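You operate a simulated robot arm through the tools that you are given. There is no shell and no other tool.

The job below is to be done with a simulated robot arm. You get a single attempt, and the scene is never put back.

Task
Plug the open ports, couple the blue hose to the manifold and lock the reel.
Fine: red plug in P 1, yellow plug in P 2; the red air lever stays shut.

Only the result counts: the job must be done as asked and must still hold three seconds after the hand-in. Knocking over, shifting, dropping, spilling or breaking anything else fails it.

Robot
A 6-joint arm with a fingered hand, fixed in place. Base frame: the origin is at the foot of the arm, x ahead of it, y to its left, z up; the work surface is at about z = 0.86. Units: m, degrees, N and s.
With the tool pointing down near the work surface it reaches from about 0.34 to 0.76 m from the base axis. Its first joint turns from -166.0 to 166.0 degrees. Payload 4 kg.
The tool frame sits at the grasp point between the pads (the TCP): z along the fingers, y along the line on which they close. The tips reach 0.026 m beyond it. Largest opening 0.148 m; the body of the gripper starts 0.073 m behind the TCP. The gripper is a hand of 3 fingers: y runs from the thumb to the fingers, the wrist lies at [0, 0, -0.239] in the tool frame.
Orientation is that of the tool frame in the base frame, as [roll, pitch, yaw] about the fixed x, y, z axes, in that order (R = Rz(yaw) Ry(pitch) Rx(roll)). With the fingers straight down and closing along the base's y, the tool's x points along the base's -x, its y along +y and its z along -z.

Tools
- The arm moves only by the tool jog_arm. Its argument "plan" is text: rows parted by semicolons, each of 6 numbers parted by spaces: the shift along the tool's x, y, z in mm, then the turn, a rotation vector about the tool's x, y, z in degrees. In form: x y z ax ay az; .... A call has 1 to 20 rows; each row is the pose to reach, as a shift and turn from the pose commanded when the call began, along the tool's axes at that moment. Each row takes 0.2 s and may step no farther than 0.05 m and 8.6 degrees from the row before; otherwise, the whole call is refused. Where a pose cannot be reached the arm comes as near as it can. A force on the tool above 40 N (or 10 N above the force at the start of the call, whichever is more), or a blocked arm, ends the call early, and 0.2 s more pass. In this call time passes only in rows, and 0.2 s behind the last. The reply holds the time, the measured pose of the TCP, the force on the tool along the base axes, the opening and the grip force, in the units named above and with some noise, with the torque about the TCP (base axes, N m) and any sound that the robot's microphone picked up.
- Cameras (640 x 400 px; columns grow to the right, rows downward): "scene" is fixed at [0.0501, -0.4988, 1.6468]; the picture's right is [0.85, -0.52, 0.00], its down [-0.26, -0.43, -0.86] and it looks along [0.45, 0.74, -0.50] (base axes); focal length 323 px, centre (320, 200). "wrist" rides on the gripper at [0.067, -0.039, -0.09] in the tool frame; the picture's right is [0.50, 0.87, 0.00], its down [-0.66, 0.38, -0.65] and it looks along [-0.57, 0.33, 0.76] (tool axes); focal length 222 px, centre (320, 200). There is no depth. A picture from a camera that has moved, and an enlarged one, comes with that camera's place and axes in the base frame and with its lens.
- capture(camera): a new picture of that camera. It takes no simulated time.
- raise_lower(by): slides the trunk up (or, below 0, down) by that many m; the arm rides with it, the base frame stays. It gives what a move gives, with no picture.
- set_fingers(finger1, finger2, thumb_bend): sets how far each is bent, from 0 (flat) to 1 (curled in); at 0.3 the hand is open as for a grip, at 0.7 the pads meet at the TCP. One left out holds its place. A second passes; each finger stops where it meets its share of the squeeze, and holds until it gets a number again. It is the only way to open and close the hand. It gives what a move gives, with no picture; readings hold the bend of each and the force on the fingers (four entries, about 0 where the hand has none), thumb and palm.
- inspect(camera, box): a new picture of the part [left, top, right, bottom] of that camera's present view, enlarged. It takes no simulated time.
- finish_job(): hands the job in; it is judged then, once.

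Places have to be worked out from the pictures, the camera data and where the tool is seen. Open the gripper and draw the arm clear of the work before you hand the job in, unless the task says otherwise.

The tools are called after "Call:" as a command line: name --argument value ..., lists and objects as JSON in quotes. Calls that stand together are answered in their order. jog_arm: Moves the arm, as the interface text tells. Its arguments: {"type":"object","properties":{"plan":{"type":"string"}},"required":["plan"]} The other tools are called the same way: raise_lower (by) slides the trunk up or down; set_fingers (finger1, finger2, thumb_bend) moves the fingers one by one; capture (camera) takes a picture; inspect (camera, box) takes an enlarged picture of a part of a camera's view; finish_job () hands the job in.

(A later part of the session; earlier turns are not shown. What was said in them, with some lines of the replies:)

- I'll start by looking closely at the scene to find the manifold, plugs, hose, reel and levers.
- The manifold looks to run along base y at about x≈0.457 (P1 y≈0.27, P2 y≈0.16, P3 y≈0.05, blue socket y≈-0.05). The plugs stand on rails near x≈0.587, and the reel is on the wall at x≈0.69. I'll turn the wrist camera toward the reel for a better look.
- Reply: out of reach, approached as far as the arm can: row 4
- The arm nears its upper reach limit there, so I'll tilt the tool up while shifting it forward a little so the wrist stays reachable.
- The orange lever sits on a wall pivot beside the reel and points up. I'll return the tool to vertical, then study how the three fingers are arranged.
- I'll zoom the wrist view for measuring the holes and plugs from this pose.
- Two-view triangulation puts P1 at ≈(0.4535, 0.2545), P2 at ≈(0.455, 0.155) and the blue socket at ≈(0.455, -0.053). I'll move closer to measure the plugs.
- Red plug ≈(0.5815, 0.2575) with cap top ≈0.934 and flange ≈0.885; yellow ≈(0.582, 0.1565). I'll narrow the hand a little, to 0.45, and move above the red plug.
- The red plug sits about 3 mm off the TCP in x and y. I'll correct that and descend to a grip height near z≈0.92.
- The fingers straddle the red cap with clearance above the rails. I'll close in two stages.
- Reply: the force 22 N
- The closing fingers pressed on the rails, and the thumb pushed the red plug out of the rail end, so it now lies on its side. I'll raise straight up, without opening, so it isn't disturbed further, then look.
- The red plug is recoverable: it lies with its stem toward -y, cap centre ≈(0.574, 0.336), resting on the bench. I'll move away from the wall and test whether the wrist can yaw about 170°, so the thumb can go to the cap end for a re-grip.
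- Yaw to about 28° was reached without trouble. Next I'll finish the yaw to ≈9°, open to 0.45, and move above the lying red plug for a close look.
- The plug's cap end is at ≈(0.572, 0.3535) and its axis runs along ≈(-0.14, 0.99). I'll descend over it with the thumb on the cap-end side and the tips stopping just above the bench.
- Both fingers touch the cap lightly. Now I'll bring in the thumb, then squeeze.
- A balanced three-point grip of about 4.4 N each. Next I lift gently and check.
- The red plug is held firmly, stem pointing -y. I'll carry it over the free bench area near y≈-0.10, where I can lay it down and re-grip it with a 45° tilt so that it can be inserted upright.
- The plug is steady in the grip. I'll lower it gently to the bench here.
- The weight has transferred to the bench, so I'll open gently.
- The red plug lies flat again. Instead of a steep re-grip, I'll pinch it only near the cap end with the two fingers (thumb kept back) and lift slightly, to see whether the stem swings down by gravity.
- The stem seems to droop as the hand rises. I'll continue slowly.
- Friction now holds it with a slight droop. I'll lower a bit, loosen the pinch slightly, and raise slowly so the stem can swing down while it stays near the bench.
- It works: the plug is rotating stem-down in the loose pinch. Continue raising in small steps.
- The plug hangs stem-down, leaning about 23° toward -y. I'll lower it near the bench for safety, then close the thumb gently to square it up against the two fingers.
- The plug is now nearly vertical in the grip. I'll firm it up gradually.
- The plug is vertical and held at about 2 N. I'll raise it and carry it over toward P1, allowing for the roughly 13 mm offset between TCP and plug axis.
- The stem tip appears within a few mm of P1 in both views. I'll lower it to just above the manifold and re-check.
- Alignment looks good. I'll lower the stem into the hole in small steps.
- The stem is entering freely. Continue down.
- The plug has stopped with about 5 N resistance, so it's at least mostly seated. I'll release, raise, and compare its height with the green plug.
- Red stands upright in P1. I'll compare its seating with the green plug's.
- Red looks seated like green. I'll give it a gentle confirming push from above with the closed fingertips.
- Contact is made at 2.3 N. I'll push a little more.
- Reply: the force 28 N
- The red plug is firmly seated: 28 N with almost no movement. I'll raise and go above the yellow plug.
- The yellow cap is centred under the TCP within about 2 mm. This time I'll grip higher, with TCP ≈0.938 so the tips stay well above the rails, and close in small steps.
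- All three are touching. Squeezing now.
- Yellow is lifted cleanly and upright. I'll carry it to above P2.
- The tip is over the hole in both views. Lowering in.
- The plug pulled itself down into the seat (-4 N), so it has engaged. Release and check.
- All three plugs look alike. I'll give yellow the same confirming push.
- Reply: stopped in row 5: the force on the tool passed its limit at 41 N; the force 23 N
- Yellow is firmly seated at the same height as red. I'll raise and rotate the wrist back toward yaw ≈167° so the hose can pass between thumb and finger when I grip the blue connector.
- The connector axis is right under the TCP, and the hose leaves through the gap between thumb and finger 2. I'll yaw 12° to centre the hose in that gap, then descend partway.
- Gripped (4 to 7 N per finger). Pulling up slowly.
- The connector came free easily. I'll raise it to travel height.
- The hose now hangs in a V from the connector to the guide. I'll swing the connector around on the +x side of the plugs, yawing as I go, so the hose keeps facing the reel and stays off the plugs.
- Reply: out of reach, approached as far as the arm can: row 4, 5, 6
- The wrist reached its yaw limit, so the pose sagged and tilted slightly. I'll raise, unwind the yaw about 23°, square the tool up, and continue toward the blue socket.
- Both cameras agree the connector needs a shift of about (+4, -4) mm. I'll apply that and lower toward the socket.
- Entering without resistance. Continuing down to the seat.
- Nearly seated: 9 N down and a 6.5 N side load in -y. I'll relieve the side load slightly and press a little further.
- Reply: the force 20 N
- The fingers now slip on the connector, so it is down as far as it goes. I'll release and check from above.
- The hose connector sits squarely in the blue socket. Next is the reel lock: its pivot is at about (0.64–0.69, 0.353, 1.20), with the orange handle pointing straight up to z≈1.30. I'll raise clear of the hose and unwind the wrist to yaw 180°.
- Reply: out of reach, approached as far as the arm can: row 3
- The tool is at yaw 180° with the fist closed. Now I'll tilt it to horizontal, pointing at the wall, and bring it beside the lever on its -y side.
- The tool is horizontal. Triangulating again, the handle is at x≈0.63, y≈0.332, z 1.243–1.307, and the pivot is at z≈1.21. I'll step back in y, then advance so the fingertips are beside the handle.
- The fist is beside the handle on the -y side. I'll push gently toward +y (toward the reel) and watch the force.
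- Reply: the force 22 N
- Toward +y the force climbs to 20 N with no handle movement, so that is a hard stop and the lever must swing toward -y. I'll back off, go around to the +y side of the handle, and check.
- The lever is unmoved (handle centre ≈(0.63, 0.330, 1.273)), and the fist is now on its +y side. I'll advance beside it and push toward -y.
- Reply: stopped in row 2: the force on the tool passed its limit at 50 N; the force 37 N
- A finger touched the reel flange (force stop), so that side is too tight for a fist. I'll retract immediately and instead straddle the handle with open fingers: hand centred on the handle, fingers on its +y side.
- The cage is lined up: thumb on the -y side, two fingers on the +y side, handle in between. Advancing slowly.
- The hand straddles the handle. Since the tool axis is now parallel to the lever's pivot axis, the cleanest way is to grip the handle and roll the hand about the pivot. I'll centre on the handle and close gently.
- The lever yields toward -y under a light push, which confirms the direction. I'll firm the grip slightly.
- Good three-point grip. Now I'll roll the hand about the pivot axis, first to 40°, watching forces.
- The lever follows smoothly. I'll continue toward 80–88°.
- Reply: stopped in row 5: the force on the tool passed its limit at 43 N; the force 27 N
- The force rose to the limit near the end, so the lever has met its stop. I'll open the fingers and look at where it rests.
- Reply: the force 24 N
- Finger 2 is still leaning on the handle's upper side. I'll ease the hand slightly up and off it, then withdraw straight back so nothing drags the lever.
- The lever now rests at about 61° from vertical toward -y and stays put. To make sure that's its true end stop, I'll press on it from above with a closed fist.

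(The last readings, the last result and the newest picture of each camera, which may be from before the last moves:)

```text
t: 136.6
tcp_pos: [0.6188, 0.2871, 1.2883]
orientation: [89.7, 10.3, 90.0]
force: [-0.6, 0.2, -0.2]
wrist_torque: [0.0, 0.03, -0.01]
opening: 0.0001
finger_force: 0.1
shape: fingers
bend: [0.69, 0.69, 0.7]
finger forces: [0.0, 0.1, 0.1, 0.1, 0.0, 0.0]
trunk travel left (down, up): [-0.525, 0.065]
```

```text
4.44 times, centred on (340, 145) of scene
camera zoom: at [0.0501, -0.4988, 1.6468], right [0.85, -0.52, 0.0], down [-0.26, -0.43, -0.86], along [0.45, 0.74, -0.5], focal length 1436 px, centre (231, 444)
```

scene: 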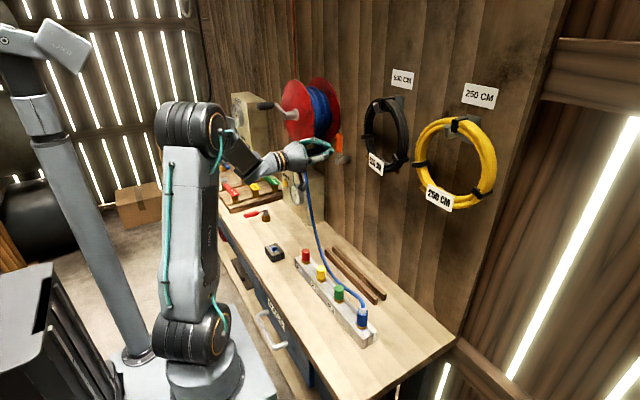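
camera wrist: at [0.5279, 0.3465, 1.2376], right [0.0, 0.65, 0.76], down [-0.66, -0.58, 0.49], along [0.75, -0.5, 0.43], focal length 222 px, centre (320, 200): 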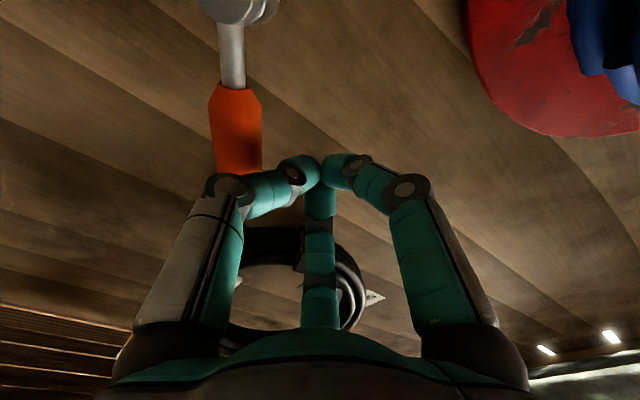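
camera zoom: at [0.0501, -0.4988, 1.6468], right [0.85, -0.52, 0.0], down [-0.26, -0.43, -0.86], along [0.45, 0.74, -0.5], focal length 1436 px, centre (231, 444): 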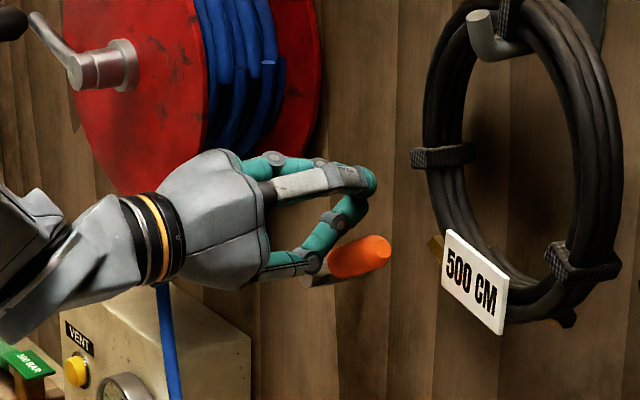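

Call:
jog_arm --plan "-1.6 -4.7 0 0 0 0; -3.2 -9.5 0 0 0 0; -4.9 -14.2 0 0 0 0; -6.5 -18.9 0 0 0 0"

Call:
inspect --camera "scene" --box '[290, 100, 390, 190]'

```text
t: 137.6
tcp_pos: [0.6164, 0.2781, 1.271]
orientation: [89.6, 10.3, 90.0]
force: [-0.6, 5.0, 7.3]
wrist_torque: [0.02, -0.1, 0.06]
opening: 0.0001
finger_force: 5.4
shape: fingers
bend: [0.69, 0.69, 0.71]
finger forces: [0.0, 0.0, 0.0, 0.0, 11.2, 0.0]
trunk travel left (down, up): [-0.525, 0.065]
```

```text
4.44 times, centred on (340, 145) of scene
camera zoom: at [0.0501, -0.4988, 1.6468], right [0.85, -0.52, 0.0], down [-0.26, -0.43, -0.86], along [0.45, 0.74, -0.5], focal length 1436 px, centre (231, 444)
```

zoom: 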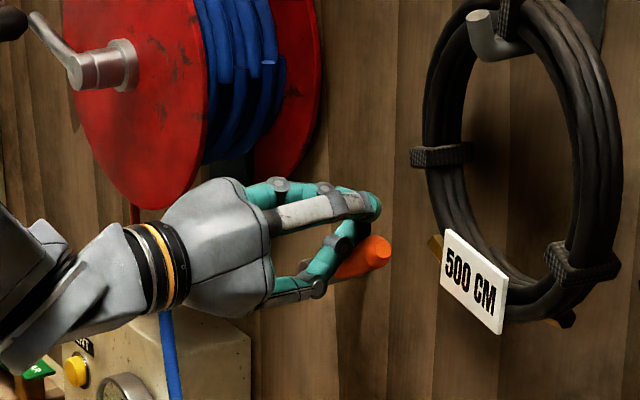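

Call:
jog_arm --plan "-1 -2.8 0 0 0 0; -2 -5.7 0 0 0 0"

Call:
inspect --camera "scene" --box '[290, 100, 390, 190]'

```text
t: 138.2
tcp_pos: [0.6155, 0.2756, 1.2658]
orientation: [89.6, 10.2, 90.0]
force: [-2.9, 10.2, 14.1]
wrist_torque: [0.05, -0.16, 0.13]
opening: 0.0001
finger_force: 10.8
shape: fingers
bend: [0.68, 0.68, 0.73]
finger forces: [0.1, 0.1, 0.0, 0.0, 20.9, 0.1]
trunk travel left (down, up): [-0.525, 0.065]
```

```text
4.44 times, centred on (340, 145) of scene
camera zoom: at [0.0501, -0.4988, 1.6468], right [0.85, -0.52, 0.0], down [-0.26, -0.43, -0.86], along [0.45, 0.74, -0.5], focal length 1436 px, centre (231, 444)
```

zoom: 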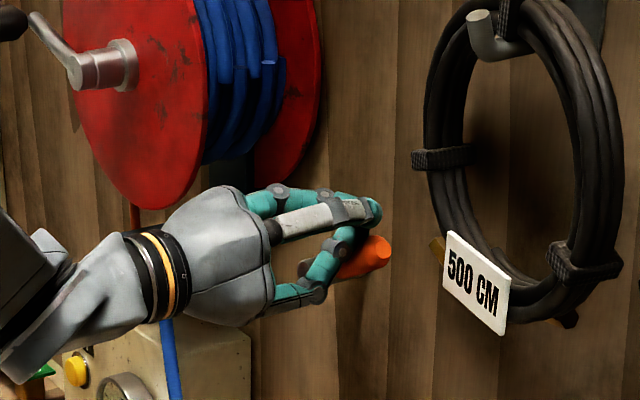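

The lever doesn't budge under about 17 N, where before it moved at 1–2 N, so it is at its hard stop: locked. I'll back off along the normal, withdraw, and open the hand.

Call:
jog_arm --plan "3 8 0 0 0 0; 8 24 0 0 0 0; 8 24 -40 0 0 0; 8 24 -80 0 0 0; 8 24 -120 0 0 0"

Call:
inspect --camera "scene" --box '[270, 70, 390, 190]'

Call:
capture --camera "scene"

```text
t: 139.4
tcp_pos: [0.4935, 0.2879, 1.2893]
orientation: [89.9, 10.2, 89.9]
force: [-0.3, 1.0, -0.3]
wrist_torque: [-0.01, 0.02, -0.05]
opening: 0.0001
finger_force: 0.0
shape: fingers
bend: [0.69, 0.69, 0.7]
finger forces: [0.0, 0.0, 0.1, 0.1, 0.1, 0.0]
trunk travel left (down, up): [-0.525, 0.065]
```

```text
3.33 times, centred on (330, 130) of scene
camera zoom: at [0.0501, -0.4988, 1.6468], right [0.85, -0.52, 0.0], down [-0.26, -0.43, -0.86], along [0.45, 0.74, -0.5], focal length 1077 px, centre (287, 433)
```

zoom: 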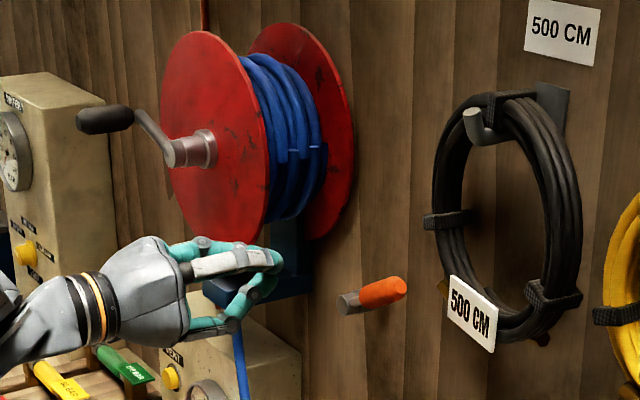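

```text
taken
```

scene: 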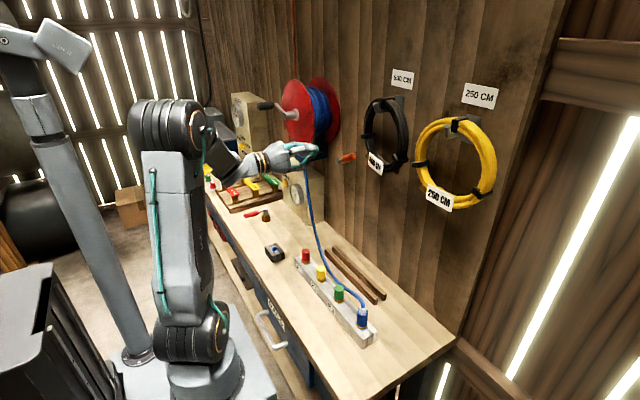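

The lever sits at about 60° in its locked stop, away from the reel. Next I'll bring the arm back to a clear, vertical parked pose.

Call:
jog_arm --plan "-12 -7 -6 8.1 1.4 0; -24 -13 -13 16.1 2.9 0; -35 -20 -19 24.2 4.3 0; -47 -27 -25 32.3 5.7 0; -59 -33 -32 40.4 7.2 0; -70 -40 -38 48.4 8.6 0; -82 -47 -45 56.5 10 0; -94 -54 -51 64.6 11.5 0; -106 -60 -57 72.7 12.9 0; -117 -67 -64 80.7 14.4 0; -129 -74 -70 88.6 15.8 0"

Call:
set_fingers --finger1 0.3 --finger2 0.3 --thumb_bend 0.3

Call:
capture --camera "scene"

```text
t: 141.8
tcp_pos: [0.428, 0.1453, 1.2374]
orientation: [180.0, 0.0, 100.1]
force: [-0.3, 0.1, -0.3]
wrist_torque: [0.03, -0.05, 0.03]
opening: 0.0
finger_force: 0.1
shape: fingers
bend: [0.69, 0.69, 0.7]
finger forces: [0.1, 0.0, 0.0, 0.0, 0.0, 0.0]
trunk travel left (down, up): [-0.525, 0.065]
```

```text
t: 142.8
tcp_pos: [0.429, 0.1453, 1.2363]
orientation: [179.8, 0.0, 100.1]
force: [0.3, -0.3, 0.2]
wrist_torque: [0.0, 0.01, 0.0]
opening: 0.1265
finger_force: 0.0
shape: fingers
bend: [0.3, 0.3, 0.3]
finger forces: [0.1, 0.1, 0.1, 0.0, 0.0, 0.1]
trunk travel left (down, up): [-0.525, 0.065]
```

```text
taken
```

scene: 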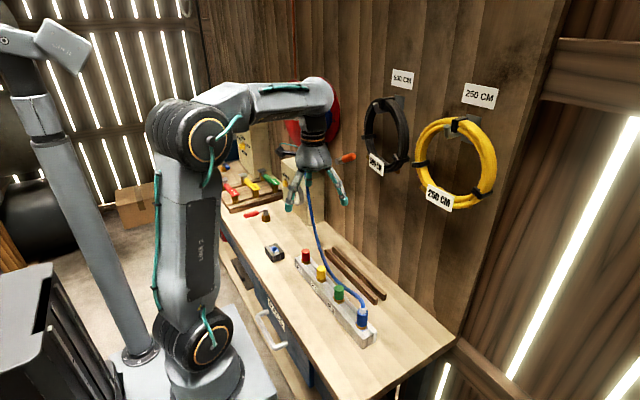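

Call:
inspect --camera "scene" --box '[285, 230, 385, 350]'

Call:
inspect --camera "scene" --box '[345, 295, 385, 345]'

Call:
inspect --camera "scene" --box '[190, 140, 320, 270]'

Call:
capture --camera "wrist"

```text
3.33 times, centred on (335, 290) of scene
camera zoom: at [0.0501, -0.4988, 1.6468], right [0.85, -0.52, 0.0], down [-0.26, -0.43, -0.86], along [0.45, 0.74, -0.5], focal length 1077 px, centre (270, -100)
```

zoom: 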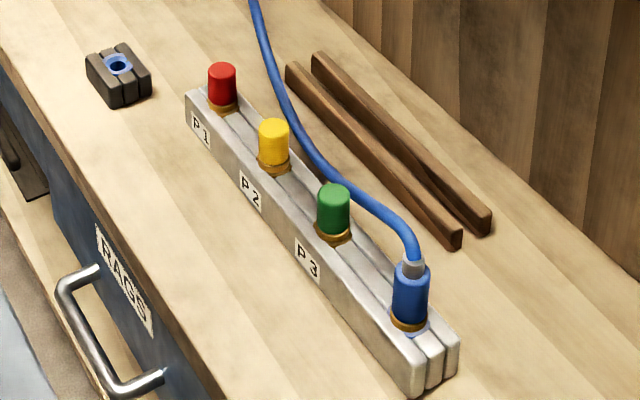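

```text
8.00 times, centred on (365, 320) of scene
camera zoom: at [0.0501, -0.4988, 1.6468], right [0.85, -0.52, 0.0], down [-0.26, -0.43, -0.86], along [0.45, 0.74, -0.5], focal length 2585 px, centre (-40, -760)
```

zoom: 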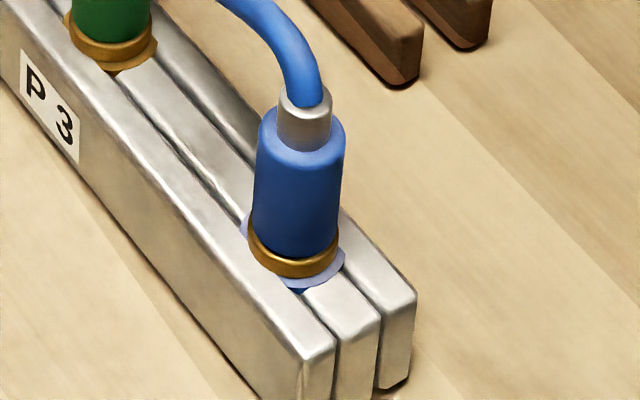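

```text
3.08 times, centred on (255, 205) of scene
camera zoom: at [0.0501, -0.4988, 1.6468], right [0.85, -0.52, 0.0], down [-0.26, -0.43, -0.86], along [0.45, 0.74, -0.5], focal length 994 px, centre (520, 185)
```

zoom: 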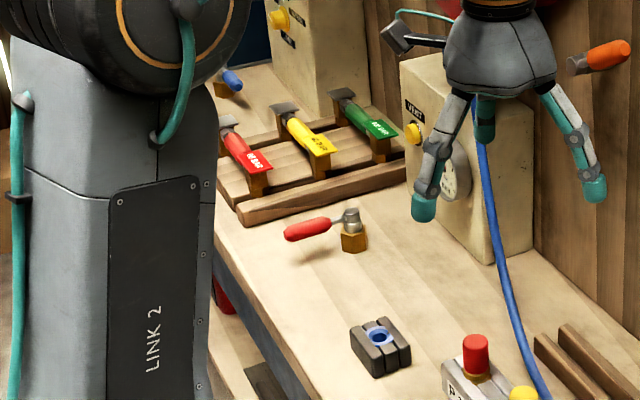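

```text
taken
camera wrist: at [0.3766, 0.2054, 1.3266], right [0.76, 0.64, 0.0], down [0.48, -0.58, 0.66], along [0.42, -0.5, -0.75], focal length 222 px, centre (320, 200)
```

wrist: 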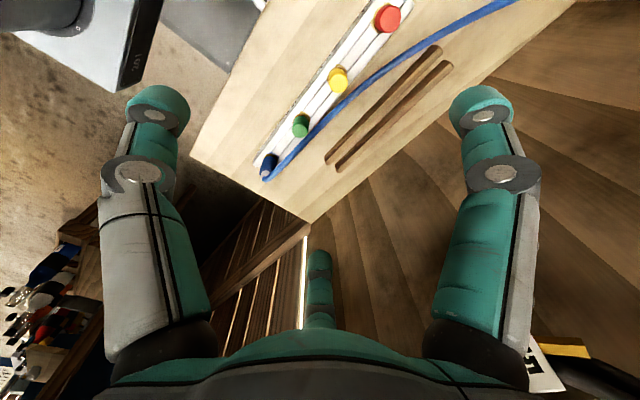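

Everything checks out: red is in P1, yellow in P2 and green untouched in P3. The blue hose is seated upright in the manifold socket, the reel lever is at its stop, and the red air lever is untouched. The hand is open and the arm is clear, so I'm handing in the job.

Call:
finish_job

```text
The job is handed in.
```

I handed the job in with everything in place, but I knocked the red plug over on the first try. My first grip pushed it out of its rack onto the bench. I picked it up again and fitted it, and nothing else fell.

- **Plugs:** red is in P 1 and yellow is in P 2. Each held without moving when I pressed down on it with more than 20 N. Green in P 3 was not touched.
- **Blue hose:** it is seated upright in the manifold's blue socket. I pressed it down with about 20 N until it went no further, but the robot picked up no click or other sound to confirm it locked.
- **Reel lock:** the orange lever is turned about 60° away from the reel, against a hard stop, and it stays there. Nothing on it says which position is locked. I took this one because it was at its opposite stop when I started.
- **Reel contact:** one finger pressed hard against the edge of the reel while I was reaching for the lever, and I backed off straight away. The reel looked unmoved afterwards.
- **Red air lever:** I never touched it, and it looked unchanged in the last picture.

The hand is open and the arm is clear of the work.
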